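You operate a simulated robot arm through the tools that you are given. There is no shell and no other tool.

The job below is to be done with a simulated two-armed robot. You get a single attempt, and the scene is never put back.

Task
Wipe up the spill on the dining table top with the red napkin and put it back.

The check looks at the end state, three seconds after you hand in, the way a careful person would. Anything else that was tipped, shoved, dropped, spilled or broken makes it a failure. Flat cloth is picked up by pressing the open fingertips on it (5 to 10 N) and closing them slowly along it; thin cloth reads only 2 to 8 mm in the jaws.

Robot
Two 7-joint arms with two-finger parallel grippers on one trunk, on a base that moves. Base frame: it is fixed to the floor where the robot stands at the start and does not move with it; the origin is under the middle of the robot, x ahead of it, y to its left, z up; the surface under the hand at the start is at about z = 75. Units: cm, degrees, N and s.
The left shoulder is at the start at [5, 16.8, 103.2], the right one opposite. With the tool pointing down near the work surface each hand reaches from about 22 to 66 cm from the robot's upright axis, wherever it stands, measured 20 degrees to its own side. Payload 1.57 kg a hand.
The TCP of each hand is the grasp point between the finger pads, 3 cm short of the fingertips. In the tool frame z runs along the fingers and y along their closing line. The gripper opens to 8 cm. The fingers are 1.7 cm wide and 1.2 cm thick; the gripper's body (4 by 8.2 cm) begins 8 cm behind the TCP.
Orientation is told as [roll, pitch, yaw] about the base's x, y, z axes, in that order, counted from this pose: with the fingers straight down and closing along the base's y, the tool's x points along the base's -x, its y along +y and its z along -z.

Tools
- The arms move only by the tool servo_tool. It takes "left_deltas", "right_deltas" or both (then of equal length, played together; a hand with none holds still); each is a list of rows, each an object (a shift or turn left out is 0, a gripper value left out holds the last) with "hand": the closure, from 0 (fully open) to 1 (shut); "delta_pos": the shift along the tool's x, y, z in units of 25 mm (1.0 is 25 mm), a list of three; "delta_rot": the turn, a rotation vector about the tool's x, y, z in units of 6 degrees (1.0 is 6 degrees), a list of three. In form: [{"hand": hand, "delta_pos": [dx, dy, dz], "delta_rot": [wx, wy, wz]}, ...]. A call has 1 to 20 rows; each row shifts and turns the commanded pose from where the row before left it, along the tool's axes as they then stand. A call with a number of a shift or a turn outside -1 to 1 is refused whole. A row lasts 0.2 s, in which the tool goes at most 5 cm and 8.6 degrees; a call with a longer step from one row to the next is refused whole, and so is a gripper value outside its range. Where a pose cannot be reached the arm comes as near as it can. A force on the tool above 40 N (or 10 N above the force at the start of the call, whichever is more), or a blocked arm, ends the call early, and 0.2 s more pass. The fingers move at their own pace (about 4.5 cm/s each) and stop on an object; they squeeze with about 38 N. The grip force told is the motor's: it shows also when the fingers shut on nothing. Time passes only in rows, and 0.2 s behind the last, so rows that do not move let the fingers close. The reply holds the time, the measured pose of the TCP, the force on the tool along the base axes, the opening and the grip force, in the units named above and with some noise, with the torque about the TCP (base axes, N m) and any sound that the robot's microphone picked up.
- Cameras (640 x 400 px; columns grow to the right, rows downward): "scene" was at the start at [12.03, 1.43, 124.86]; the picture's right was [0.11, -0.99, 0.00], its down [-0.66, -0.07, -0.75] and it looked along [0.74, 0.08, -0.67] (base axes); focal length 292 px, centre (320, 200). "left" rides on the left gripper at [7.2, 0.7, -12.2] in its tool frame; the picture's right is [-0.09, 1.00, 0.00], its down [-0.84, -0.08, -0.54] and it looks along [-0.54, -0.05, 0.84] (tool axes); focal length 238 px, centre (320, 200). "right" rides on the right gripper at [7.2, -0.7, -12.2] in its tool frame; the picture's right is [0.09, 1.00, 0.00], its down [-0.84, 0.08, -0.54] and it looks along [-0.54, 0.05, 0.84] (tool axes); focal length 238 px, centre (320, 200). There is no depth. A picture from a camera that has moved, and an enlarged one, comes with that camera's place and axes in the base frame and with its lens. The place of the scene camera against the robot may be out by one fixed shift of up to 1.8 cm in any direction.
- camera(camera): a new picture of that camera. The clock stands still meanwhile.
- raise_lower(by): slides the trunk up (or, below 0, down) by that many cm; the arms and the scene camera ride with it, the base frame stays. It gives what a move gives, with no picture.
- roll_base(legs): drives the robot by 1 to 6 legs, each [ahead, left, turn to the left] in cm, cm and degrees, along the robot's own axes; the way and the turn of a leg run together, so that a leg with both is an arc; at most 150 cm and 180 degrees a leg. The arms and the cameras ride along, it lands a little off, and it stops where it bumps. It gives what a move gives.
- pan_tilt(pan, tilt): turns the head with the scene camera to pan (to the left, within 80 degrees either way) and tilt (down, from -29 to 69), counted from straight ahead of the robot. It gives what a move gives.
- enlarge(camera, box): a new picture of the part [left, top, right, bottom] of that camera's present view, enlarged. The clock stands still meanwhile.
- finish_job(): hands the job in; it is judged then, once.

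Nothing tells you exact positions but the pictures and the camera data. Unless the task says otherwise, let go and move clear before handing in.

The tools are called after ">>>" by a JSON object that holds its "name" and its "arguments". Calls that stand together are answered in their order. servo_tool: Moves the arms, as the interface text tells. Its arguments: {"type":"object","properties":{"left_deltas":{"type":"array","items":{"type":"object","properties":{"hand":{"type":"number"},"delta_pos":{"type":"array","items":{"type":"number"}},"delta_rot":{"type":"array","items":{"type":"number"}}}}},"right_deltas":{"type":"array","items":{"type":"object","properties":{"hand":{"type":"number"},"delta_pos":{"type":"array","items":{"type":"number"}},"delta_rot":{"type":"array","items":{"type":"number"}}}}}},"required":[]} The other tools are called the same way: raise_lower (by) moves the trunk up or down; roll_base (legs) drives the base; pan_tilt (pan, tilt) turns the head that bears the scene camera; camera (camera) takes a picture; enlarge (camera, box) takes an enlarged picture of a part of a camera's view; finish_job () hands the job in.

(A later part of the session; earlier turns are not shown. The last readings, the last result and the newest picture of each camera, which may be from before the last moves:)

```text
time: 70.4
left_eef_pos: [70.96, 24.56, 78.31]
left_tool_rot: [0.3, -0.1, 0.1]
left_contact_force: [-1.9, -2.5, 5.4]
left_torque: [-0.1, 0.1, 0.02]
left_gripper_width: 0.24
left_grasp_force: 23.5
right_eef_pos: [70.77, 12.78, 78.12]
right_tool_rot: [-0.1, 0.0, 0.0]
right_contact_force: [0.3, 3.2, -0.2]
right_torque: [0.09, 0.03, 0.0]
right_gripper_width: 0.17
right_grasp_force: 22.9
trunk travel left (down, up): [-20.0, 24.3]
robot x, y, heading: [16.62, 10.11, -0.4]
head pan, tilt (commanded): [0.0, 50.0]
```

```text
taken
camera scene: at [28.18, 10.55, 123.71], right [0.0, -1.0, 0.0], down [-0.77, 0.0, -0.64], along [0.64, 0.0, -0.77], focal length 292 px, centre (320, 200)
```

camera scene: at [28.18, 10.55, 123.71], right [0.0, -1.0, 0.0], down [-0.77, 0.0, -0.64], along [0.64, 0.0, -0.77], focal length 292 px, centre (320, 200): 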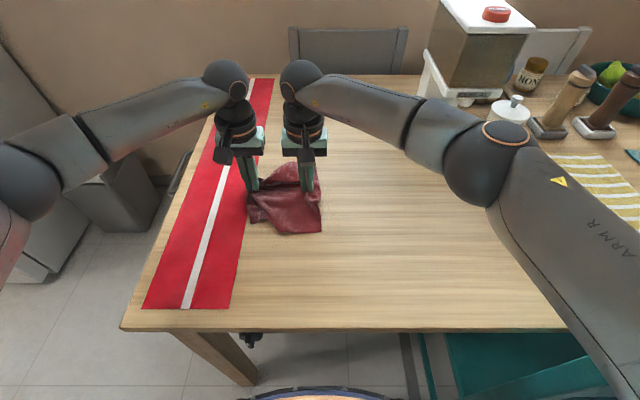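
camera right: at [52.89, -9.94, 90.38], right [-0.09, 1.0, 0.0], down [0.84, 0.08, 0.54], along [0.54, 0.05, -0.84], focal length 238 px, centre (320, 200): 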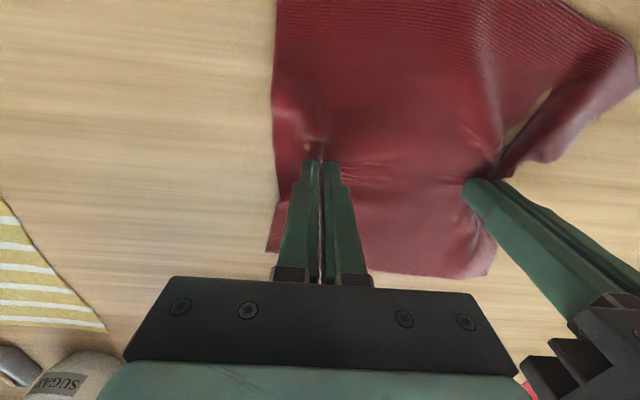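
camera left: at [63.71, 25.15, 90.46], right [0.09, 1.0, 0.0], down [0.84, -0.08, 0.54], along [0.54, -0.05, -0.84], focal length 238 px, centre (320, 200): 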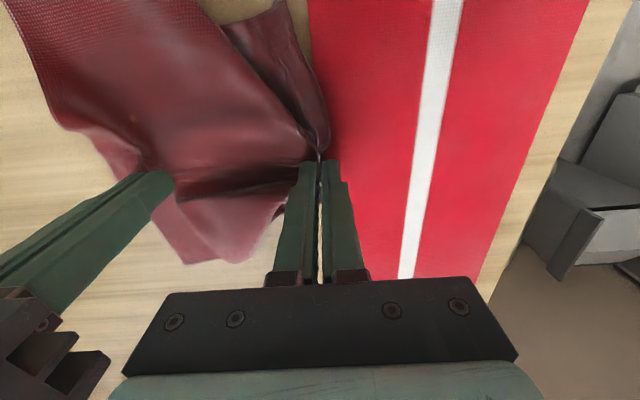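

I'll add a few strokes pulling away from the runner edge, lifting slightly on each return so the runner isn't pushed.

>>> {"name": "servo_tool", "arguments": {"left_deltas": [{"delta_pos": [0.8, 0, 0]}, {"delta_pos": [0, -0.4, 0]}, {"delta_pos": [0, -0.4, 0]}, {"delta_pos": [0, -0.4, 0]}, {"delta_pos": [0, 0.4, -0.12]}, {"delta_pos": [0.4, 0.4, 0]}, {"delta_pos": [0, 0.4, 0.12]}, {"delta_pos": [0, -0.4, 0]}, {"delta_pos": [0, -0.4, 0]}, {"delta_pos": [0, -0.4, 0]}, {"delta_pos": [0, 0.4, -0.12]}, {"delta_pos": [0.4, 0.4, 0]}, {"delta_pos": [0, 0.4, 0.12]}, {"delta_pos": [0, -0.4, 0]}, {"delta_pos": [0, -0.4, 0]}, {"delta_pos": [0, -0.4, 0]}, {"delta_pos": [0, -0.4, -0.02]}, {"delta_pos": [0, -0.4, 0]}, {"delta_pos": [0, -0.4, 0]}, {"delta_pos": [0, -0.4, 0]}], "right_deltas": [{"delta_pos": [0.8, 0, 0]}, {"delta_pos": [0, -0.4, 0]}, {"delta_pos": [0, -0.4, 0]}, {"delta_pos": [0, -0.4, 0]}, {"delta_pos": [0, 0.4, 0]}, {"delta_pos": [0.4, 0.4, 0]}, {"delta_pos": [0, 0.4, 0]}, {"delta_pos": [0, -0.4, 0]}, {"delta_pos": [0, -0.4, 0]}, {"delta_pos": [0, -0.4, 0]}, {"delta_pos": [0, 0.4, 0]}, {"delta_pos": [0.4, 0.4, 0]}, {"delta_pos": [0, 0.4, 0]}, {"delta_pos": [0, -0.4, 0]}, {"delta_pos": [0, -0.4, 0]}, {"delta_pos": [0, -0.4, 0]}, {"delta_pos": [0, -0.4, 0]}, {"delta_pos": [0, -0.4, 0]}, {"delta_pos": [0, -0.4, 0]}, {"delta_pos": [0, -0.4, 0]}]}}

>>> {"name": "servo_tool", "arguments": {"left_deltas": [{"delta_pos": [0.2, -0.5, 0]}, {"delta_pos": [0.2, -0.5, 0]}, {"delta_pos": [0.2, -0.5, 0]}, {"delta_pos": [0.2, -0.5, 0]}, {}], "right_deltas": [{"delta_pos": [0.2, -0.5, 0]}, {"delta_pos": [0.2, -0.5, 0]}, {"delta_pos": [0.2, -0.5, 0]}, {"delta_pos": [0.2, -0.5, 0]}, {}]}}

>>> {"name": "camera", "arguments": {"camera": "left"}}

>>> {"name": "enlarge", "arguments": {"camera": "scene", "box": [240, 180, 270, 215]}}

>>> {"name": "enlarge", "arguments": {"camera": "left", "box": [430, 140, 560, 230]}}

```text
time: 74.6
left_eef_pos: [66.94, 17.42, 78.15]
left_tool_rot: [0.2, 0.0, 0.3]
left_contact_force: [-0.3, -2.9, 2.4]
left_torque: [-0.08, 0.01, -0.02]
left_gripper_width: 0.23
left_grasp_force: 23.6
right_eef_pos: [66.83, 5.93, 78.44]
right_tool_rot: [-0.2, -0.1, 0.0]
right_contact_force: [-0.4, 2.1, 0.3]
right_torque: [0.06, -0.03, -0.02]
right_gripper_width: 0.15
right_grasp_force: 23.4
trunk travel left (down, up): [-20.0, 24.3]
robot x, y, heading: [16.67, 10.07, -0.0]
head pan, tilt (commanded): [0.0, 50.0]
```

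```text
time: 75.8
left_eef_pos: [64.98, 12.52, 78.38]
left_tool_rot: [0.2, 0.0, 0.2]
left_contact_force: [0.9, -1.3, 0.5]
left_torque: [-0.1, -0.04, 0.05]
left_gripper_width: 0.23
left_grasp_force: 23.6
right_eef_pos: [64.78, 0.94, 78.37]
right_tool_rot: [-0.2, 0.0, -0.1]
right_contact_force: [-0.4, 3.6, 0.0]
right_torque: [0.08, -0.01, -0.05]
right_gripper_width: 0.17
right_grasp_force: 23.2
trunk travel left (down, up): [-20.0, 24.3]
robot x, y, heading: [16.65, 9.93, -0.1]
head pan, tilt (commanded): [0.0, 50.0]
```

```text
taken
camera left: at [57.61, 13.08, 90.51], right [0.09, 1.0, 0.0], down [0.84, -0.08, 0.54], along [0.54, -0.05, -0.84], focal length 238 px, centre (320, 200)
```

left: 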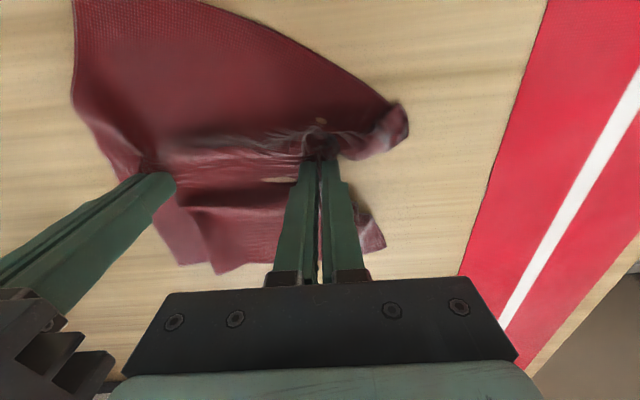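

```text
11.43 times, centred on (255, 198) of scene
camera zoom: at [28.24, 10.55, 123.7], right [0.0, -1.0, 0.0], down [-0.77, 0.0, -0.64], along [0.64, 0.0, -0.77], focal length 3340 px, centre (1063, 229)
```

zoom: 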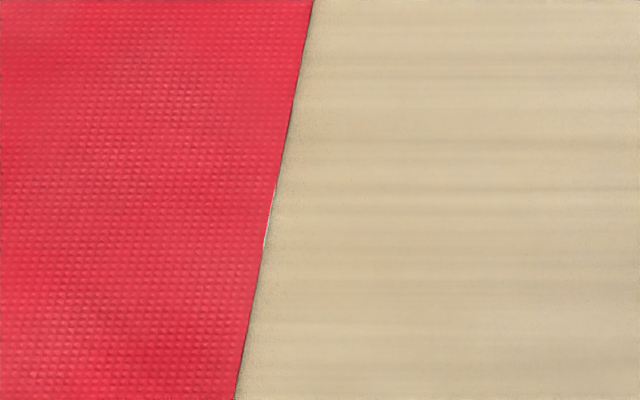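

```text
4.44 times, centred on (495, 185) of left
camera zoom: at [57.61, 13.08, 90.51], right [0.09, 1.0, 0.0], down [0.84, -0.08, 0.54], along [0.54, -0.05, -0.84], focal length 1059 px, centre (-458, 267)
```

zoom: 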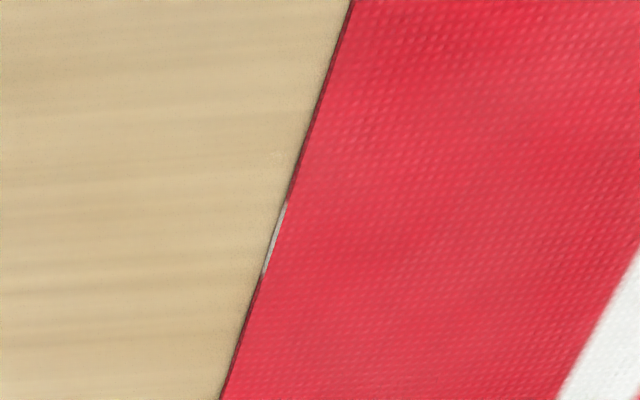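

The table itself now looks clean. One whitish sliver is still visible on the side of the runner's edge, so I'll look at it more closely.

>>> {"name": "enlarge", "arguments": {"camera": "left", "box": [475, 180, 505, 205]}}

>>> {"name": "enlarge", "arguments": {"camera": "scene", "box": [242, 188, 260, 208]}}

>>> {"name": "enlarge", "arguments": {"camera": "left", "box": [380, 100, 520, 280]}}

```text
16.00 times, centred on (490, 192) of left
camera zoom: at [57.61, 13.08, 90.51], right [0.09, 1.0, 0.0], down [0.84, -0.08, 0.54], along [0.54, -0.05, -0.84], focal length 3814 px, centre (-2400, 320)
```

zoom: 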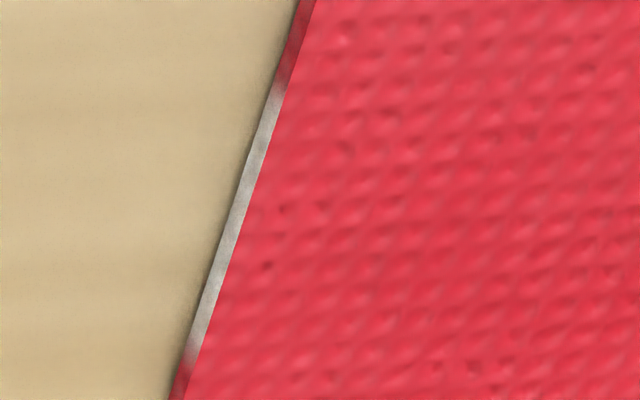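

```text
16.00 times, centred on (251, 198) of scene
camera zoom: at [28.24, 10.55, 123.7], right [0.0, -1.0, 0.0], down [-0.77, 0.0, -0.64], along [0.64, 0.0, -0.77], focal length 4676 px, centre (1424, 232)
```

zoom: 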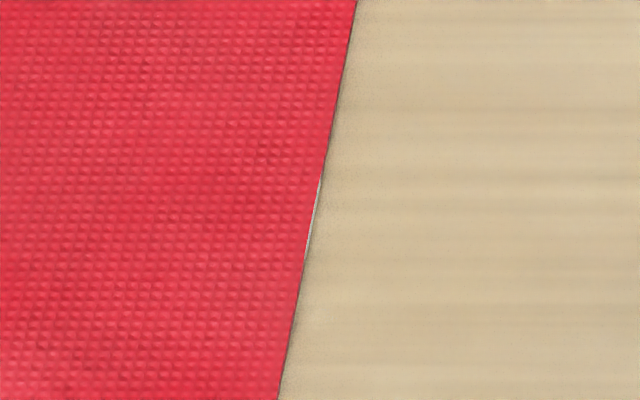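

```text
2.22 times, centred on (450, 190) of left
camera zoom: at [57.61, 13.08, 90.51], right [0.09, 1.0, 0.0], down [0.84, -0.08, 0.54], along [0.54, -0.05, -0.84], focal length 530 px, centre (31, 222)
```

zoom: 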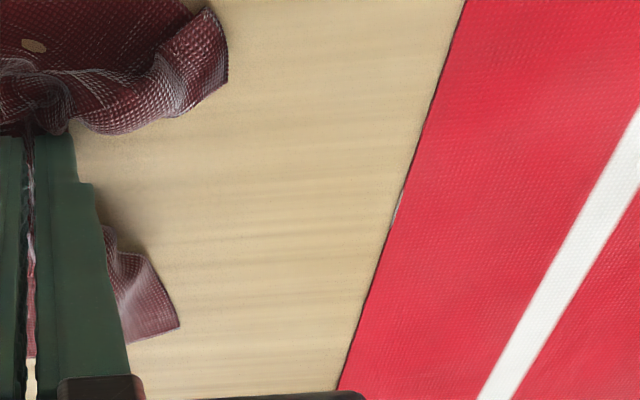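

>>> {"name": "enlarge", "arguments": {"camera": "right", "box": [540, 180, 640, 260]}}

>>> {"name": "camera", "arguments": {"camera": "right"}}

```text
5.00 times, centred on (590, 220) of right
camera zoom: at [57.48, 0.15, 90.52], right [-0.09, 1.0, 0.0], down [0.84, 0.08, 0.54], along [0.54, 0.05, -0.84], focal length 1192 px, centre (-1030, 100)
```

zoom: 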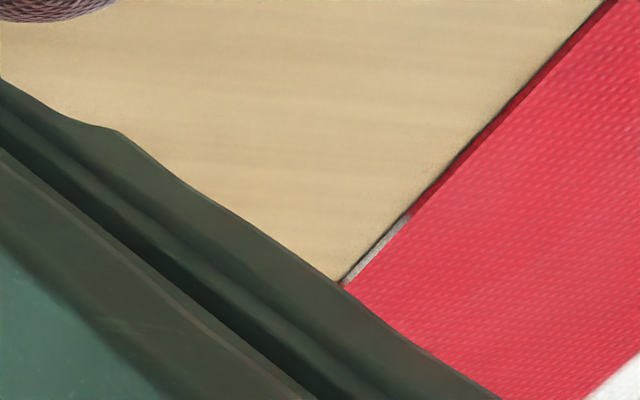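

```text
taken
camera right: at [57.48, 0.15, 90.52], right [-0.09, 1.0, 0.0], down [0.84, 0.08, 0.54], along [0.54, 0.05, -0.84], focal length 238 px, centre (320, 200)
```

right: 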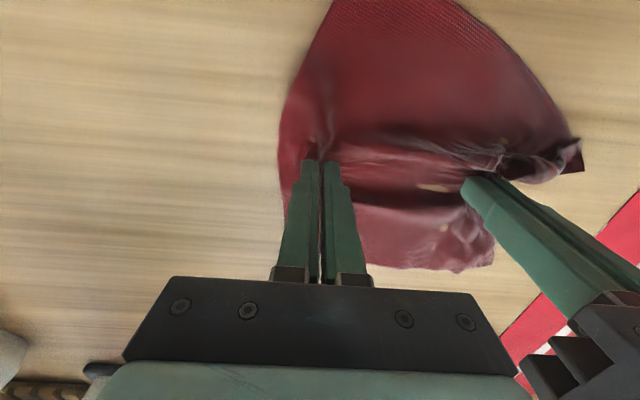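

The sliver lies exactly at the middle of the old spill, so it may be a remnant right at the runner's edge. I'll carry the cloth 0.8 cm further, over the edge, and touch down very lightly.

>>> {"name": "servo_tool", "arguments": {"left_deltas": [{"delta_pos": [0, 0, -0.4]}, {"delta_pos": [-0.02, 0.516, 0]}, {"delta_pos": [-0.02, 0.516, 0]}, {"delta_pos": [-0.02, 0.516, 0]}, {"delta_pos": [-0.02, 0.516, 0]}, {"delta_pos": [-0.02, 0.516, 0]}, {"delta_pos": [-0.02, 0.516, 0]}, {"delta_pos": [-0.02, 0.516, 0]}, {"delta_pos": [-0.02, 0.516, 0]}, {"delta_pos": [-0.02, 0.516, 0]}, {"delta_pos": [-0.02, 0.516, 0]}, {"delta_pos": [0, 0, 0.2]}, {"delta_pos": [0, 0, 0.12]}, {}], "right_deltas": [{"delta_pos": [0, 0, -0.4]}, {"delta_pos": [-0.02, 0.516, 0]}, {"delta_pos": [-0.02, 0.516, 0]}, {"delta_pos": [-0.02, 0.516, 0]}, {"delta_pos": [-0.02, 0.516, 0]}, {"delta_pos": [-0.02, 0.516, 0]}, {"delta_pos": [-0.02, 0.516, 0]}, {"delta_pos": [-0.02, 0.516, 0]}, {"delta_pos": [-0.02, 0.516, 0]}, {"delta_pos": [-0.02, 0.516, 0]}, {"delta_pos": [-0.02, 0.516, 0]}, {"delta_pos": [0, 0, 0.2]}, {"delta_pos": [0, 0, 0.18]}, {}]}}

>>> {"name": "camera", "arguments": {"camera": "left"}}

```text
time: 78.8
left_eef_pos: [65.56, 25.43, 78.55]
left_tool_rot: [0.2, -0.1, 0.1]
left_contact_force: [0.4, -3.0, -0.1]
left_torque: [-0.1, 0.0, 0.05]
left_gripper_width: 0.23
left_grasp_force: 24.0
right_eef_pos: [65.26, 13.68, 78.24]
right_tool_rot: [-0.2, 0.0, -0.1]
right_contact_force: [0.0, 4.2, -0.1]
right_torque: [0.1, -0.03, -0.04]
right_gripper_width: 0.12
right_grasp_force: 23.5
trunk travel left (down, up): [-20.0, 24.3]
robot x, y, heading: [16.93, 10.48, 0.3]
head pan, tilt (commanded): [0.0, 50.0]
```

```text
taken
camera left: at [58.15, 26.07, 90.78], right [0.09, 1.0, 0.0], down [0.84, -0.08, 0.54], along [0.54, -0.05, -0.84], focal length 238 px, centre (320, 200)
```

left: 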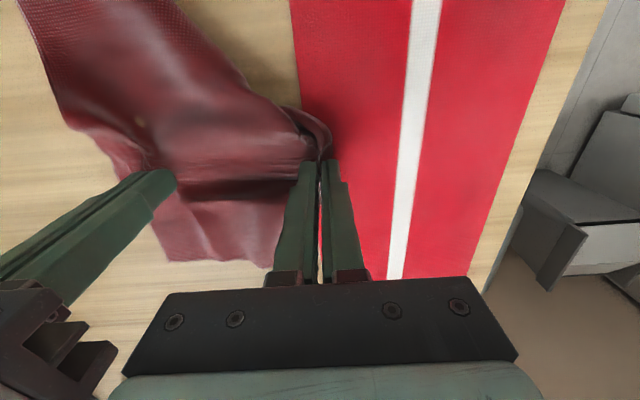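

>>> {"name": "servo_tool", "arguments": {"left_deltas": [{"delta_pos": [0, 0, 0.06]}, {"delta_pos": [0, 0, 0.04]}, {}]}}

```text
time: 79.6
left_eef_pos: [65.49, 25.41, 78.2]
left_tool_rot: [0.2, 0.0, 0.1]
left_contact_force: [-0.7, -4.5, 1.6]
left_torque: [-0.05, 0.0, 0.05]
left_gripper_width: 0.25
left_grasp_force: 23.9
right_eef_pos: [65.21, 13.68, 78.28]
right_tool_rot: [-0.1, 0.0, 0.1]
right_contact_force: [-0.8, 2.4, 0.2]
right_torque: [0.06, -0.03, 0.02]
right_gripper_width: 0.14
right_grasp_force: 23.4
trunk travel left (down, up): [-20.0, 24.3]
robot x, y, heading: [16.75, 10.19, -0.0]
head pan, tilt (commanded): [0.0, 50.0]
```

>>> {"name": "servo_tool", "arguments": {"left_deltas": [{"delta_pos": [-0.4, 0, 0.01]}, {"delta_pos": [-0.4, 0, 0]}, {"delta_pos": [-0.4, 0, 0]}, {"delta_pos": [-0.4, 0, 0]}, {"delta_pos": [-0.4, 0, 0]}, {"delta_pos": [0.4, 0, 0]}, {"delta_pos": [0.4, 0, 0]}, {"delta_pos": [0.4, 0, 0]}, {"delta_pos": [0, -0.4, 0]}, {"delta_pos": [0, -0.4, 0]}, {"delta_pos": [0, -0.4, 0]}, {"delta_pos": [0, -0.4, 0]}, {"delta_pos": [0, -0.4, 0]}, {"delta_pos": [0, -0.4, 0]}, {"delta_pos": [0, -0.5, 0]}, {"delta_pos": [0, -0.5, 0]}, {"delta_pos": [0, -0.5, 0]}, {"delta_pos": [0.2, -0.5, 0]}, {"delta_pos": [0.2, -0.5, 0]}, {}], "right_deltas": [{"delta_pos": [-0.4, 0, 0]}, {"delta_pos": [-0.4, 0, 0]}, {"delta_pos": [-0.4, 0, 0]}, {"delta_pos": [-0.4, 0, 0]}, {"delta_pos": [-0.4, 0, 0]}, {"delta_pos": [0.4, 0, 0]}, {"delta_pos": [0.4, 0, 0]}, {"delta_pos": [0.4, 0, 0]}, {"delta_pos": [0, -0.4, 0]}, {"delta_pos": [0, -0.4, 0]}, {"delta_pos": [0, -0.4, 0]}, {"delta_pos": [0, -0.4, 0]}, {"delta_pos": [0, -0.4, 0]}, {"delta_pos": [0, -0.4, 0]}, {"delta_pos": [0, -0.5, 0]}, {"delta_pos": [0, -0.5, 0]}, {"delta_pos": [0, -0.5, 0]}, {"delta_pos": [0.2, -0.5, 0]}, {"delta_pos": [0.2, -0.5, 0]}, {}]}}

>>> {"name": "camera", "arguments": {"camera": "left"}}

>>> {"name": "enlarge", "arguments": {"camera": "scene", "box": [242, 188, 260, 208]}}

>>> {"name": "enlarge", "arguments": {"camera": "left", "box": [430, 140, 560, 230]}}

>>> {"name": "camera", "arguments": {"camera": "scene"}}

```text
time: 83.8
left_eef_pos: [66.56, 13.09, 78.24]
left_tool_rot: [0.2, -0.1, 0.1]
left_contact_force: [1.3, -2.2, 4.7]
left_torque: [-0.01, -0.03, 0.05]
left_gripper_width: 0.22
left_grasp_force: 24.1
right_eef_pos: [66.42, 1.46, 78.23]
right_tool_rot: [-0.1, 0.0, 0.0]
right_contact_force: [-0.1, 3.5, -0.4]
right_torque: [0.09, -0.01, 0.0]
right_gripper_width: 0.13
right_grasp_force: 23.1
trunk travel left (down, up): [-20.0, 24.3]
robot x, y, heading: [16.8, 9.98, -0.2]
head pan, tilt (commanded): [0.0, 50.0]
```

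```text
taken
camera left: at [59.23, 13.77, 90.42], right [0.09, 1.0, 0.0], down [0.84, -0.08, 0.54], along [0.54, -0.05, -0.84], focal length 238 px, centre (320, 200)
```

left: 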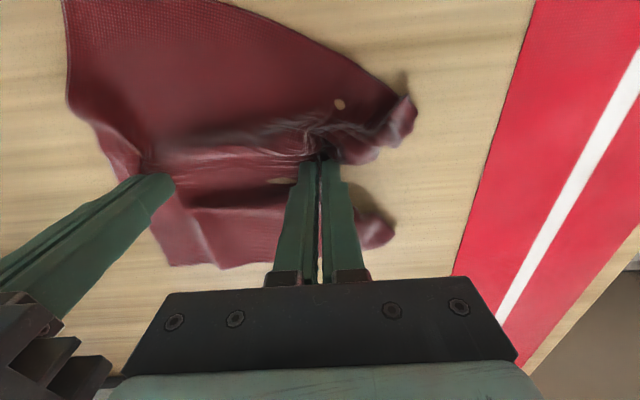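

```text
16.00 times, centred on (251, 198) of scene
camera zoom: at [28.21, 10.56, 123.71], right [0.0, -1.0, 0.0], down [-0.77, 0.0, -0.64], along [0.64, 0.0, -0.77], focal length 4676 px, centre (1424, 232)
```

zoom: 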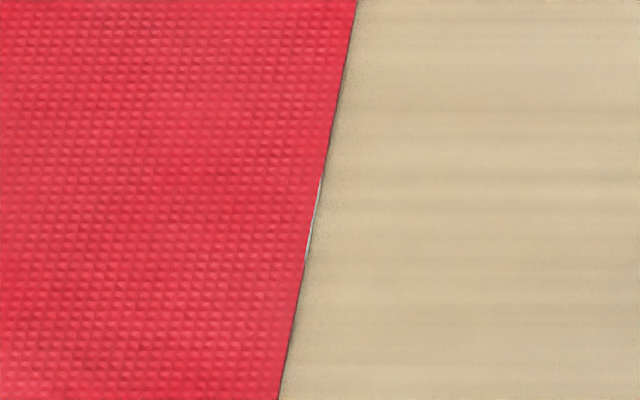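

```text
4.44 times, centred on (495, 185) of left
camera zoom: at [59.23, 13.77, 90.42], right [0.09, 1.0, 0.0], down [0.84, -0.08, 0.54], along [0.54, -0.05, -0.84], focal length 1059 px, centre (-458, 267)
```

zoom: 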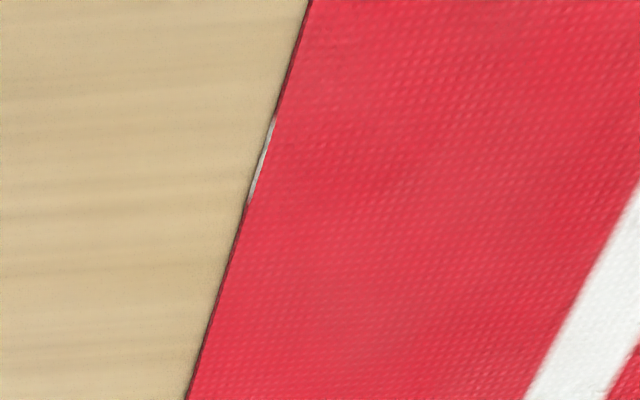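

```text
taken
camera scene: at [28.21, 10.56, 123.71], right [0.0, -1.0, 0.0], down [-0.77, 0.0, -0.64], along [0.64, 0.0, -0.77], focal length 292 px, centre (320, 200)
```

scene: 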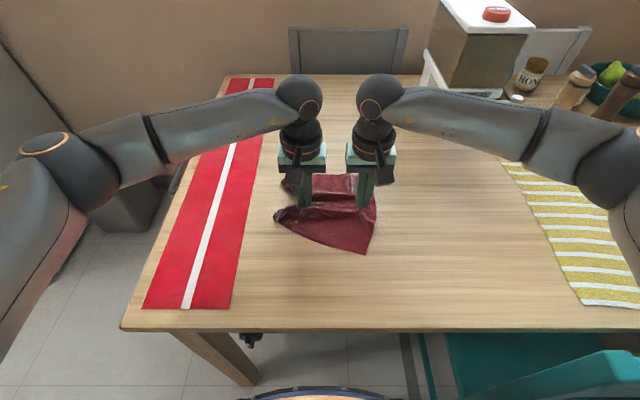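

The sliver hasn't changed, and its length of about 1.6 cm equals the width of the runner's white stripe. It may just be the stripe in the runner's own side texture, so I'll check other parts of the runner's edge for the same mark.

>>> {"name": "enlarge", "arguments": {"camera": "scene", "box": [228, 220, 260, 285]}}

>>> {"name": "enlarge", "arguments": {"camera": "scene", "box": [248, 130, 280, 180]}}

>>> {"name": "enlarge", "arguments": {"camera": "left", "box": [440, 0, 560, 280]}}

```text
6.15 times, centred on (244, 252) of scene
camera zoom: at [28.21, 10.56, 123.71], right [0.0, -1.0, 0.0], down [-0.77, 0.0, -0.64], along [0.64, 0.0, -0.77], focal length 1798 px, centre (788, -123)
```

zoom: 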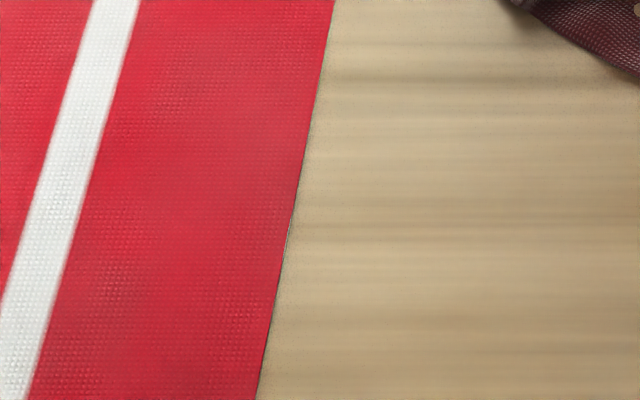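

```text
8.00 times, centred on (264, 155) of scene
camera zoom: at [28.21, 10.56, 123.71], right [0.0, -1.0, 0.0], down [-0.77, 0.0, -0.64], along [0.64, 0.0, -0.77], focal length 2338 px, centre (768, 560)
```

zoom: 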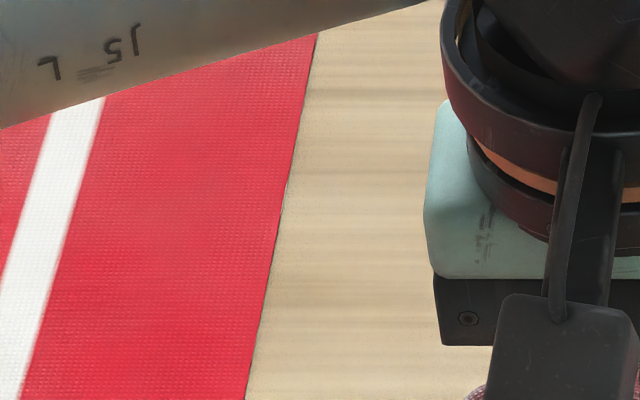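

```text
1.43 times, centred on (500, 140) of left
camera zoom: at [59.23, 13.77, 90.42], right [0.09, 1.0, 0.0], down [0.84, -0.08, 0.54], along [0.54, -0.05, -0.84], focal length 340 px, centre (63, 286)
```

zoom: 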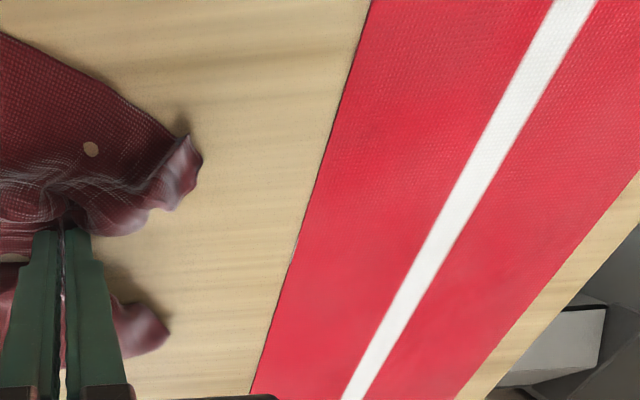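

Similar slivers seem to appear at regular spacing along the edge. I'll confirm that with stronger zooms.

>>> {"name": "enlarge", "arguments": {"camera": "scene", "box": [230, 245, 250, 268]}}

>>> {"name": "enlarge", "arguments": {"camera": "scene", "box": [250, 144, 270, 166]}}

>>> {"name": "enlarge", "arguments": {"camera": "scene", "box": [250, 170, 310, 225]}}

```text
16.00 times, centred on (240, 256) of scene
camera zoom: at [28.21, 10.56, 123.71], right [0.0, -1.0, 0.0], down [-0.77, 0.0, -0.64], along [0.64, 0.0, -0.77], focal length 4676 px, centre (1600, -704)
```

zoom: 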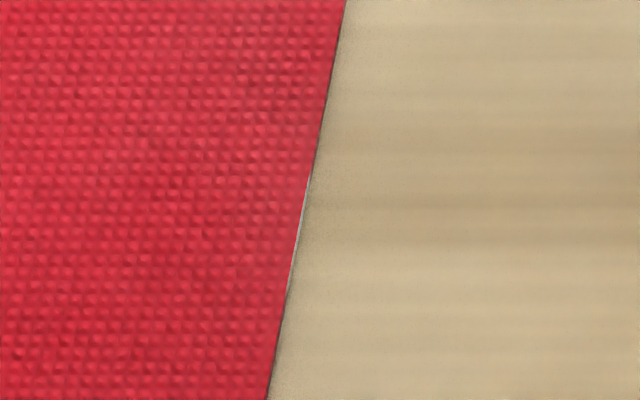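

```text
16.00 times, centred on (260, 155) of scene
camera zoom: at [28.21, 10.56, 123.71], right [0.0, -1.0, 0.0], down [-0.77, 0.0, -0.64], along [0.64, 0.0, -0.77], focal length 4676 px, centre (1280, 920)
```

zoom: 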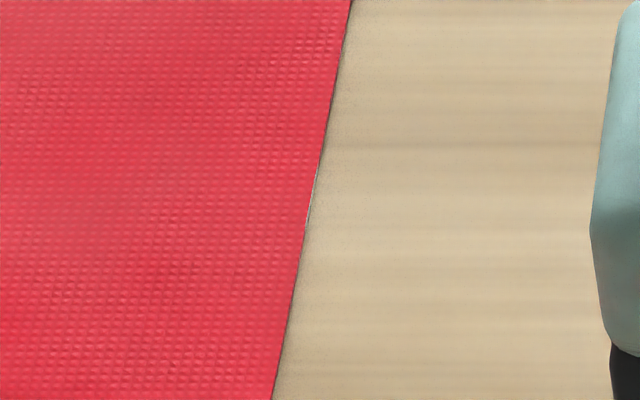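

```text
7.27 times, centred on (280, 198) of scene
camera zoom: at [28.21, 10.56, 123.71], right [0.0, -1.0, 0.0], down [-0.77, 0.0, -0.64], along [0.64, 0.0, -0.77], focal length 2126 px, centre (611, 218)
```

zoom: 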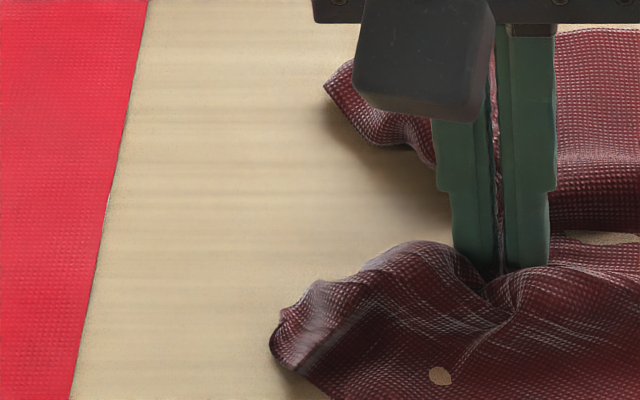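

The same slivers repeat along the whole runner edge, so they're just its side texture, and the table is clean. Now I'll slide the napkin back to its original place with both hands.

>>> {"name": "servo_tool", "arguments": {"left_deltas": [{"delta_pos": [0.202, -0.354, -0.02]}, {"delta_pos": [0.202, -0.354, 0]}, {"delta_pos": [0.202, -0.354, 0]}, {"delta_pos": [0.202, -0.354, 0]}, {"delta_pos": [0.202, -0.354, 0]}, {"delta_pos": [0.202, -0.354, 0]}, {"delta_pos": [0.202, -0.354, 0]}, {"delta_pos": [0.202, -0.354, 0]}, {"delta_pos": [0.202, -0.354, 0]}, {"delta_pos": [0.202, -0.354, 0]}, {"delta_pos": [0.202, -0.354, 0]}, {"delta_pos": [0.202, -0.354, 0]}, {}], "right_deltas": [{"delta_pos": [0.202, -0.354, 0]}, {"delta_pos": [0.202, -0.354, 0]}, {"delta_pos": [0.202, -0.354, 0]}, {"delta_pos": [0.202, -0.354, 0]}, {"delta_pos": [0.202, -0.354, 0]}, {"delta_pos": [0.202, -0.354, 0]}, {"delta_pos": [0.202, -0.354, 0]}, {"delta_pos": [0.202, -0.354, 0]}, {"delta_pos": [0.202, -0.354, 0]}, {"delta_pos": [0.202, -0.354, 0]}, {"delta_pos": [0.202, -0.354, 0]}, {"delta_pos": [0.202, -0.354, 0]}, {}]}}

>>> {"name": "camera", "arguments": {"camera": "scene"}}

>>> {"name": "camera", "arguments": {"camera": "left"}}

>>> {"name": "camera", "arguments": {"camera": "right"}}

```text
time: 86.6
left_eef_pos: [60.38, 2.4, 78.14]
left_tool_rot: [0.3, -0.1, 0.1]
left_contact_force: [2.4, 0.0, 5.4]
left_torque: [0.01, -0.08, 0.02]
left_gripper_width: 0.23
left_grasp_force: 23.5
right_eef_pos: [60.15, -9.16, 78.31]
right_tool_rot: [-0.2, 0.0, 0.1]
right_contact_force: [-0.4, 1.5, -0.5]
right_torque: [0.12, 0.0, -0.02]
right_gripper_width: 0.12
right_grasp_force: 23.2
trunk travel left (down, up): [-20.0, 24.3]
robot x, y, heading: [16.66, 10.06, -0.2]
head pan, tilt (commanded): [0.0, 50.0]
```

```text
taken
camera scene: at [28.21, 10.57, 123.71], right [0.0, -1.0, 0.0], down [-0.77, 0.0, -0.64], along [0.64, 0.0, -0.77], focal length 292 px, centre (320, 200)
```

scene: 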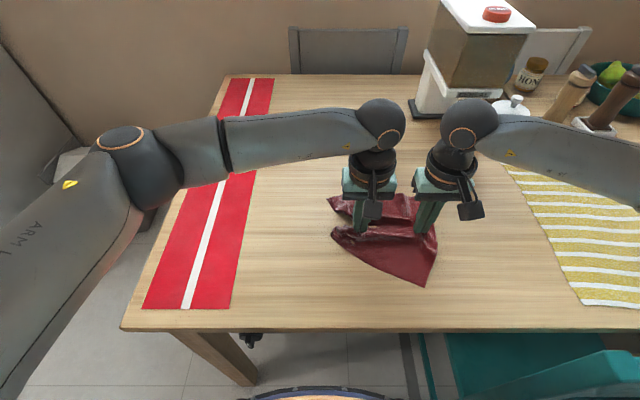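

```text
taken
camera left: at [53.11, 3.11, 90.43], right [0.09, 1.0, 0.0], down [0.84, -0.08, 0.54], along [0.54, -0.05, -0.84], focal length 238 px, centre (320, 200)
```

left: 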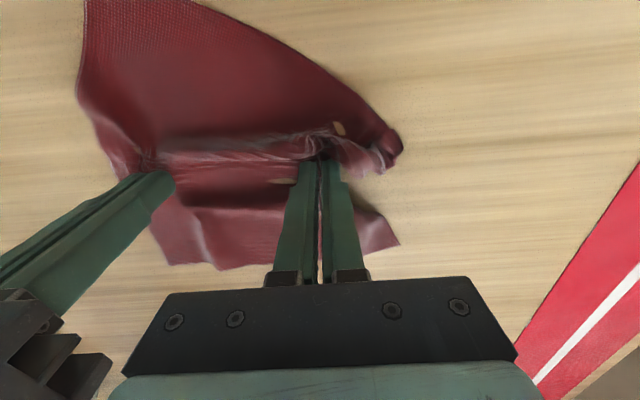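

```text
taken
camera right: at [52.86, -9.75, 90.57], right [-0.09, 1.0, 0.0], down [0.84, 0.08, 0.54], along [0.54, 0.05, -0.84], focal length 238 px, centre (320, 200)
```

right: 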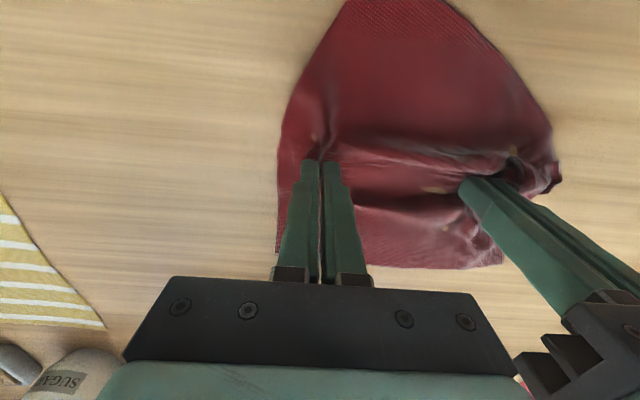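

The napkin is back in place but its near‑left part is rumpled. I'll open both hands slowly while lightly pressed to spread the gathers, then lift off and look.

>>> {"name": "servo_tool", "arguments": {"left_deltas": [{}, {"hand": 0.95}, {"hand": 0.9}, {"hand": 0.85}, {"hand": 0.8}, {"hand": 0.75}, {"hand": 0.7}, {"hand": 0.65}, {"hand": 0.6}, {"hand": 0.55}, {"hand": 0.5}, {}], "right_deltas": [{"delta_pos": [0, 0, 0.05]}, {"hand": 0.95}, {"hand": 0.9}, {"hand": 0.85}, {"hand": 0.8}, {"hand": 0.75}, {"hand": 0.7}, {"hand": 0.65}, {"hand": 0.6}, {"hand": 0.55}, {"hand": 0.5}, {}]}}

>>> {"name": "camera", "arguments": {"camera": "left"}}

>>> {"name": "camera", "arguments": {"camera": "right"}}

```text
time: 89.2
left_eef_pos: [60.45, 2.51, 78.25]
left_tool_rot: [0.3, -0.1, 0.0]
left_contact_force: [-0.7, -1.7, 2.3]
left_torque: [0.01, 0.03, -0.03]
left_gripper_width: 3.89
left_grasp_force: 0.0
right_eef_pos: [60.16, -9.1, 78.2]
right_tool_rot: [0.0, 0.0, 0.0]
right_contact_force: [-0.5, 0.0, 0.6]
right_torque: [0.0, 0.01, -0.02]
right_gripper_width: 3.98
right_grasp_force: 0.0
trunk travel left (down, up): [-20.0, 24.3]
robot x, y, heading: [17.03, 9.74, -0.1]
head pan, tilt (commanded): [0.0, 50.0]
```

```text
taken
camera left: at [53.12, 3.12, 90.41], right [0.09, 1.0, 0.0], down [0.84, -0.08, 0.54], along [0.54, -0.05, -0.84], focal length 238 px, centre (320, 200)
```

left: 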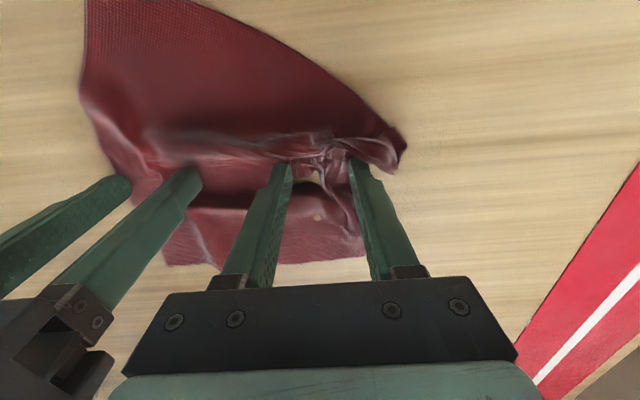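

```text
taken
camera right: at [52.91, -9.76, 90.45], right [-0.09, 1.0, 0.0], down [0.84, 0.08, 0.54], along [0.54, 0.05, -0.84], focal length 238 px, centre (320, 200)
```

right: 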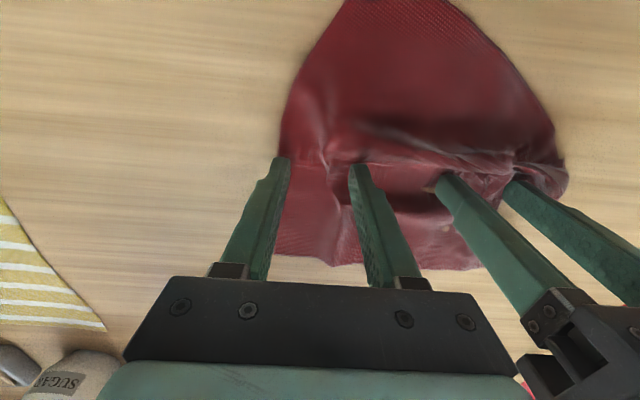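

Both hands released. I'll lift straight up and move them apart for a clear view.

>>> {"name": "servo_tool", "arguments": {"left_deltas": [{"delta_pos": [0, 0, -0.3]}, {"delta_pos": [0, 0, -0.6]}, {"delta_pos": [0, 0, -0.8]}, {"delta_pos": [0, 0.4, -0.8]}, {"delta_pos": [0, 0.8, -0.8]}, {"delta_pos": [0, 0.8, -0.8]}, {"delta_pos": [0, 0.8, -0.8]}, {"delta_pos": [0, 0.8, -0.8]}, {"delta_pos": [0, 0.8, 0]}, {}], "right_deltas": [{"delta_pos": [0, 0, -0.3]}, {"delta_pos": [0, 0, -0.6]}, {"delta_pos": [0, 0, -0.8]}, {"delta_pos": [0, -0.3, -0.8]}, {"delta_pos": [0, -0.6, -0.8]}, {"delta_pos": [0, -0.6, -0.8]}, {"delta_pos": [0, -0.6, -0.8]}, {"delta_pos": [0, -0.6, -0.8]}, {"delta_pos": [0, -0.6, 0]}, {}]}}

>>> {"name": "camera", "arguments": {"camera": "left"}}

>>> {"name": "camera", "arguments": {"camera": "scene"}}

>>> {"name": "enlarge", "arguments": {"camera": "scene", "box": [280, 160, 480, 300]}}

```text
time: 91.4
left_eef_pos: [60.52, 13.61, 92.53]
left_tool_rot: [0.2, 0.0, 0.1]
left_contact_force: [-0.7, -0.1, 0.4]
left_torque: [0.0, 0.0, 0.0]
left_gripper_width: 4.03
left_grasp_force: 0.1
right_eef_pos: [60.16, -17.26, 92.5]
right_tool_rot: [-0.1, 0.0, 0.0]
right_contact_force: [-0.2, -0.2, 0.2]
right_torque: [-0.01, 0.02, 0.01]
right_gripper_width: 4.01
right_grasp_force: 0.1
trunk travel left (down, up): [-20.0, 24.3]
robot x, y, heading: [16.86, 10.18, 0.0]
head pan, tilt (commanded): [0.0, 50.0]
```

```text
taken
camera left: at [53.11, 14.23, 104.75], right [0.09, 1.0, 0.0], down [0.84, -0.08, 0.54], along [0.54, -0.05, -0.84], focal length 238 px, centre (320, 200)
```

left: 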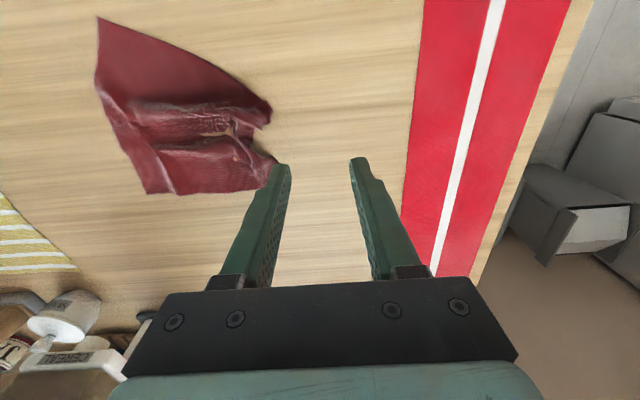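

```text
taken
camera scene: at [28.25, 10.56, 123.7], right [0.0, -1.0, 0.0], down [-0.77, 0.0, -0.64], along [0.64, 0.0, -0.77], focal length 292 px, centre (320, 200)
```

scene: 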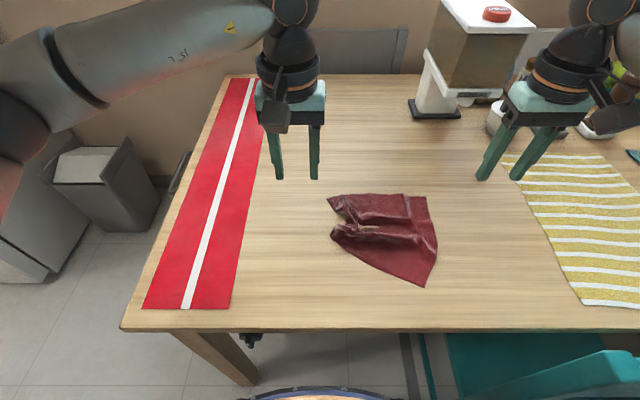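

```text
2.86 times, centred on (380, 230) of scene
camera zoom: at [28.25, 10.56, 123.7], right [0.0, -1.0, 0.0], down [-0.77, 0.0, -0.64], along [0.64, 0.0, -0.77], focal length 835 px, centre (149, 114)
```

zoom: 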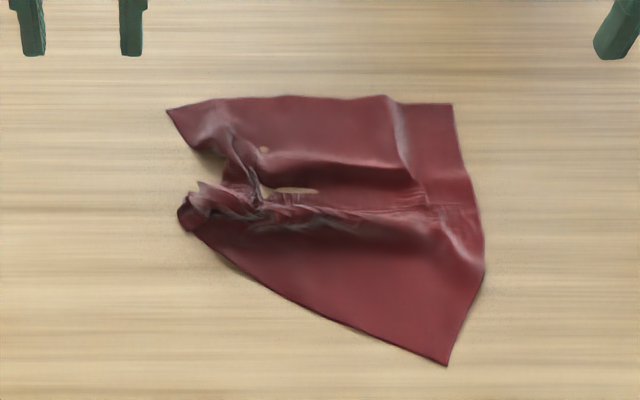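

The table looks clean, but the napkin's near‑left corner is crumpled while its far edge is straight. I'll grip the two far corners, lift the cloth so it hangs out straight, and lay it down flat in its original spot. First I'll hover over those corners.

>>> {"name": "servo_tool", "arguments": {"left_deltas": [{"hand": 0.625, "delta_pos": [-0.42, -0.6, 0]}, {"hand": 0.625, "delta_pos": [-0.42, -0.6, 0]}, {"hand": 0.625, "delta_pos": [-0.42, -0.6, 0]}, {"hand": 0.625, "delta_pos": [-0.42, -0.6, 0]}, {"hand": 0.625, "delta_pos": [-0.42, -0.6, 0]}, {"hand": 0.625, "delta_pos": [-0.42, -0.6, 0]}, {"hand": 0.625, "delta_pos": [0, 0, 0.7]}, {"hand": 0.625, "delta_pos": [0, 0, 0.7]}, {"hand": 0.625, "delta_pos": [0, 0, 0.7]}, {"hand": 0.625, "delta_pos": [0, 0, 0.7]}, {"hand": 0.625, "delta_pos": [0, 0, 0.7]}, {"hand": 0.625}], "right_deltas": [{"hand": 0.625, "delta_pos": [-0.457, 0.503, 0]}, {"hand": 0.625, "delta_pos": [-0.457, 0.503, 0]}, {"hand": 0.625, "delta_pos": [-0.457, 0.503, 0]}, {"hand": 0.625, "delta_pos": [-0.457, 0.503, 0]}, {"hand": 0.625, "delta_pos": [-0.457, 0.503, 0]}, {"hand": 0.625, "delta_pos": [-0.457, 0.503, 0]}, {"hand": 0.625, "delta_pos": [0, 0, 0.7]}, {"hand": 0.625, "delta_pos": [0, 0, 0.7]}, {"hand": 0.625, "delta_pos": [0, 0, 0.7]}, {"hand": 0.625, "delta_pos": [0, 0, 0.7]}, {"hand": 0.625, "delta_pos": [0, 0, 0.7]}, {"hand": 0.625}]}}

>>> {"name": "camera", "arguments": {"camera": "left"}}

>>> {"name": "camera", "arguments": {"camera": "right"}}

>>> {"name": "enlarge", "arguments": {"camera": "scene", "box": [280, 150, 480, 290]}}

```text
time: 94.0
left_eef_pos: [66.78, 4.65, 83.78]
left_tool_rot: [0.2, -0.1, 0.1]
left_contact_force: [-0.1, 0.6, 0.6]
left_torque: [0.01, -0.03, -0.03]
left_gripper_width: 3.0
left_grasp_force: 0.1
right_eef_pos: [66.94, -9.74, 83.62]
right_tool_rot: [0.0, 0.0, 0.0]
right_contact_force: [-0.9, -0.8, -0.1]
right_torque: [0.0, -0.02, -0.03]
right_gripper_width: 3.02
right_grasp_force: 0.1
trunk travel left (down, up): [-20.0, 24.3]
robot x, y, heading: [16.97, 10.12, -0.1]
head pan, tilt (commanded): [0.0, 50.0]
```

```text
taken
camera left: at [59.4, 5.24, 96.02], right [0.09, 1.0, 0.0], down [0.84, -0.08, 0.54], along [0.54, -0.05, -0.84], focal length 238 px, centre (320, 200)
```

left: 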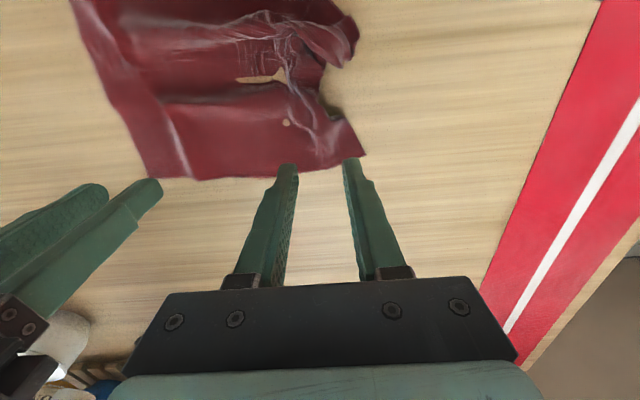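

```text
taken
camera right: at [59.77, -10.43, 95.82], right [-0.09, 1.0, 0.0], down [0.84, 0.08, 0.54], along [0.54, 0.05, -0.84], focal length 238 px, centre (320, 200)
```

right: 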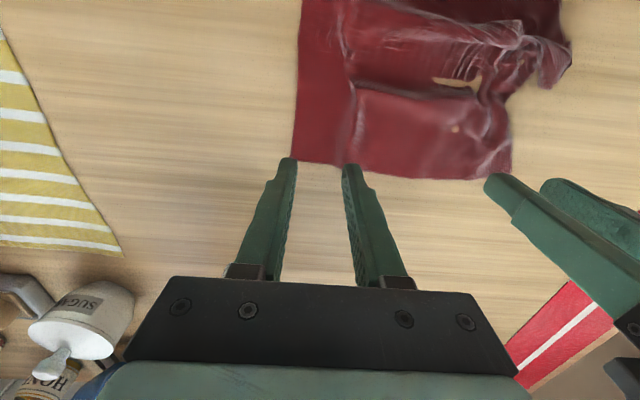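

```text
2.86 times, centred on (380, 220) of scene
camera zoom: at [28.24, 10.56, 123.71], right [0.0, -1.0, 0.0], down [-0.77, 0.0, -0.64], along [0.64, 0.0, -0.77], focal length 835 px, centre (149, 143)
```

zoom: 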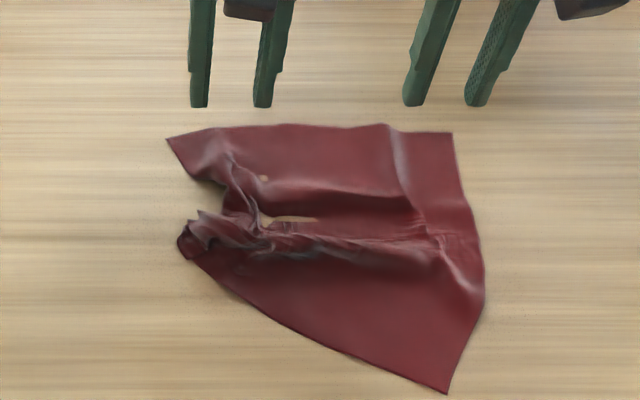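

Corner estimates are far‑left (68.3, 8.8) and far‑right (68.8, −12.4). I'll adjust slightly so both fingers of each hand land on the cloth, then descend.

>>> {"name": "servo_tool", "arguments": {"left_deltas": [{"delta_pos": [-0.16, -0.16, 0.35]}, {"delta_pos": [0, 0, 0.4]}, {"delta_pos": [0, 0, 0.4]}, {"delta_pos": [0, 0, 0.4]}, {"delta_pos": [0, 0, 0.35]}, {"delta_pos": [0, 0, 0.2]}, {}], "right_deltas": [{"delta_pos": [0, 0.16, 0.35]}, {"delta_pos": [0, 0, 0.4]}, {"delta_pos": [0, 0, 0.4]}, {"delta_pos": [0, 0, 0.4]}, {"delta_pos": [0, 0, 0.35]}, {"delta_pos": [0, 0, 0.2]}, {}]}}

>>> {"name": "camera", "arguments": {"camera": "left"}}

>>> {"name": "camera", "arguments": {"camera": "right"}}

```text
time: 95.6
left_eef_pos: [67.2, 4.1, 78.45]
left_tool_rot: [0.1, 0.0, 0.1]
left_contact_force: [0.0, 0.4, 0.1]
left_torque: [0.02, -0.01, 0.0]
left_gripper_width: 3.0
left_grasp_force: 0.0
right_eef_pos: [67.04, -9.4, 78.5]
right_tool_rot: [-0.1, 0.1, -0.1]
right_contact_force: [-0.1, -0.3, 0.9]
right_torque: [0.04, 0.0, -0.01]
right_gripper_width: 3.02
right_grasp_force: 0.1
trunk travel left (down, up): [-20.0, 24.3]
robot x, y, heading: [16.73, 9.73, 0.2]
head pan, tilt (commanded): [0.0, 50.0]
```

```text
taken
camera left: at [59.88, 4.78, 90.67], right [0.09, 1.0, 0.0], down [0.84, -0.08, 0.54], along [0.54, -0.05, -0.84], focal length 238 px, centre (320, 200)
```

left: 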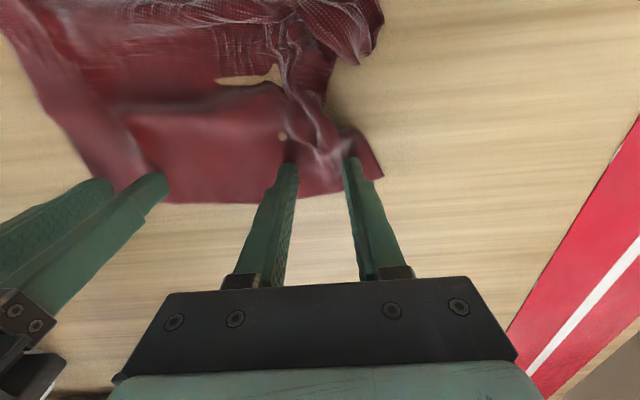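

```text
taken
camera right: at [59.8, -10.07, 90.64], right [-0.09, 1.0, 0.0], down [0.84, 0.08, 0.54], along [0.54, 0.05, -0.84], focal length 238 px, centre (320, 200)
```

right: 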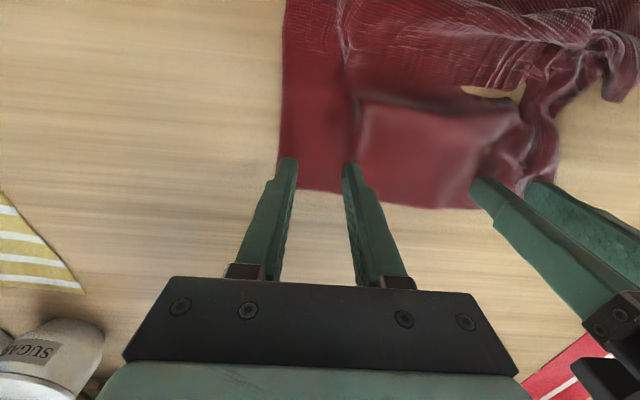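

>>> {"name": "servo_tool", "arguments": {"left_deltas": [{"delta_pos": [0, 0, 0.06]}, {"delta_pos": [0, 0, 0.04]}, {"delta_pos": [0, 0, 0.04]}, {"delta_pos": [0, 0, 0.02]}, {}, {}], "right_deltas": [{"delta_pos": [0, 0, 0.06]}, {"delta_pos": [0, 0, 0.04]}, {"delta_pos": [0, 0, 0.02]}, {"delta_pos": [0, 0, 0]}, {}, {}]}}

```text
time: 97.0
left_eef_pos: [67.13, 4.24, 78.17]
left_tool_rot: [0.2, -0.1, 0.2]
left_contact_force: [-0.6, -1.3, 7.0]
left_torque: [-0.03, 0.03, 0.01]
left_gripper_width: 3.01
left_grasp_force: 0.0
right_eef_pos: [67.01, -9.42, 78.32]
right_tool_rot: [-0.1, 0.0, 0.0]
right_contact_force: [0.1, -0.4, -0.3]
right_torque: [0.02, -0.02, 0.04]
right_gripper_width: 3.0
right_grasp_force: 0.2
trunk travel left (down, up): [-20.0, 24.3]
robot x, y, heading: [16.85, 9.96, 0.2]
head pan, tilt (commanded): [0.0, 50.0]
```

>>> {"name": "servo_tool", "arguments": {"left_deltas": [{}, {}, {}, {}], "right_deltas": [{"delta_pos": [0, 0, 0.05]}, {"delta_pos": [0, 0, 0.04]}, {}, {}]}}

```text
time: 98.0
left_eef_pos: [67.08, 4.22, 78.15]
left_tool_rot: [0.1, -0.2, 0.2]
left_contact_force: [1.1, -1.0, 4.0]
left_torque: [-0.06, -0.02, -0.01]
left_gripper_width: 3.0
left_grasp_force: 0.0
right_eef_pos: [67.1, -9.39, 78.13]
right_tool_rot: [-0.1, -0.3, 0.0]
right_contact_force: [-0.4, -1.1, 10.8]
right_torque: [-0.09, 0.04, -0.03]
right_gripper_width: 2.98
right_grasp_force: 0.0
trunk travel left (down, up): [-20.0, 24.3]
robot x, y, heading: [16.92, 9.99, -0.1]
head pan, tilt (commanded): [0.0, 50.0]
```

>>> {"name": "servo_tool", "arguments": {"left_deltas": [{"delta_pos": [0, 0, 0.015]}, {"hand": 0.65}, {"hand": 0.675}, {"hand": 0.7}, {"hand": 0.725}, {"hand": 0.75}, {"hand": 0.775}, {"hand": 0.8}, {"hand": 0.825}, {"hand": 0.85}, {"hand": 0.875}, {"hand": 0.9}, {"hand": 0.925}, {"hand": 0.95}, {"hand": 0.975}, {"hand": 1.0}, {"hand": 1.0}, {"hand": 1.0}], "right_deltas": [{"delta_pos": [0, 0, -0.01]}, {"hand": 0.65}, {"hand": 0.675}, {"hand": 0.7}, {"hand": 0.725}, {"hand": 0.75}, {"hand": 0.775}, {"hand": 0.8}, {"hand": 0.825}, {"hand": 0.85}, {"hand": 0.875}, {"hand": 0.9}, {"hand": 0.925}, {"hand": 0.95}, {"hand": 0.975}, {"hand": 1.0}, {"hand": 1.0}, {"hand": 1.0}]}}

>>> {"name": "camera", "arguments": {"camera": "left"}}

>>> {"name": "camera", "arguments": {"camera": "right"}}

```text
time: 101.8
left_eef_pos: [66.95, 4.12, 78.05]
left_tool_rot: [0.0, -0.2, 0.1]
left_contact_force: [0.6, -2.7, 5.6]
left_torque: [-0.05, -0.03, 0.0]
left_gripper_width: 0.15
left_grasp_force: 23.0
right_eef_pos: [66.99, -9.34, 78.04]
right_tool_rot: [-0.1, -0.3, 0.0]
right_contact_force: [0.5, -1.8, 17.8]
right_torque: [-0.12, 0.0, 0.02]
right_gripper_width: 0.16
right_grasp_force: 23.7
trunk travel left (down, up): [-20.0, 24.3]
robot x, y, heading: [16.86, 10.09, 0.2]
head pan, tilt (commanded): [0.0, 50.0]
```

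```text
taken
camera left: at [59.71, 4.89, 90.33], right [0.09, 1.0, 0.0], down [0.84, -0.08, 0.54], along [0.54, -0.05, -0.84], focal length 238 px, centre (320, 200)
```

left: 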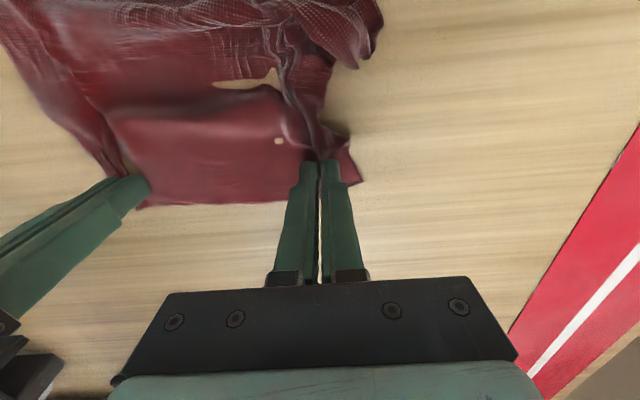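

```text
taken
camera right: at [59.64, -10.05, 90.32], right [-0.09, 1.0, 0.0], down [0.84, 0.08, 0.54], along [0.54, 0.05, -0.84], focal length 238 px, centre (320, 200)
```

right: 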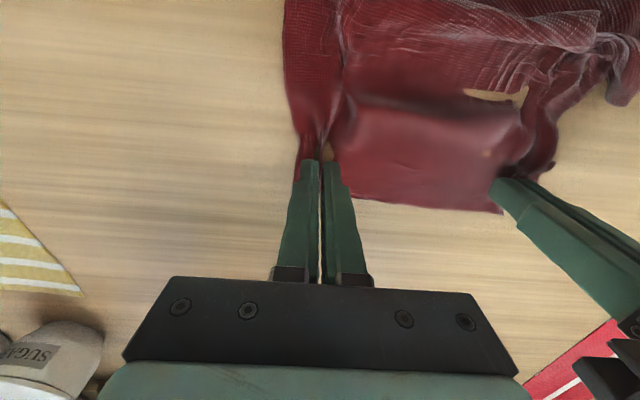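

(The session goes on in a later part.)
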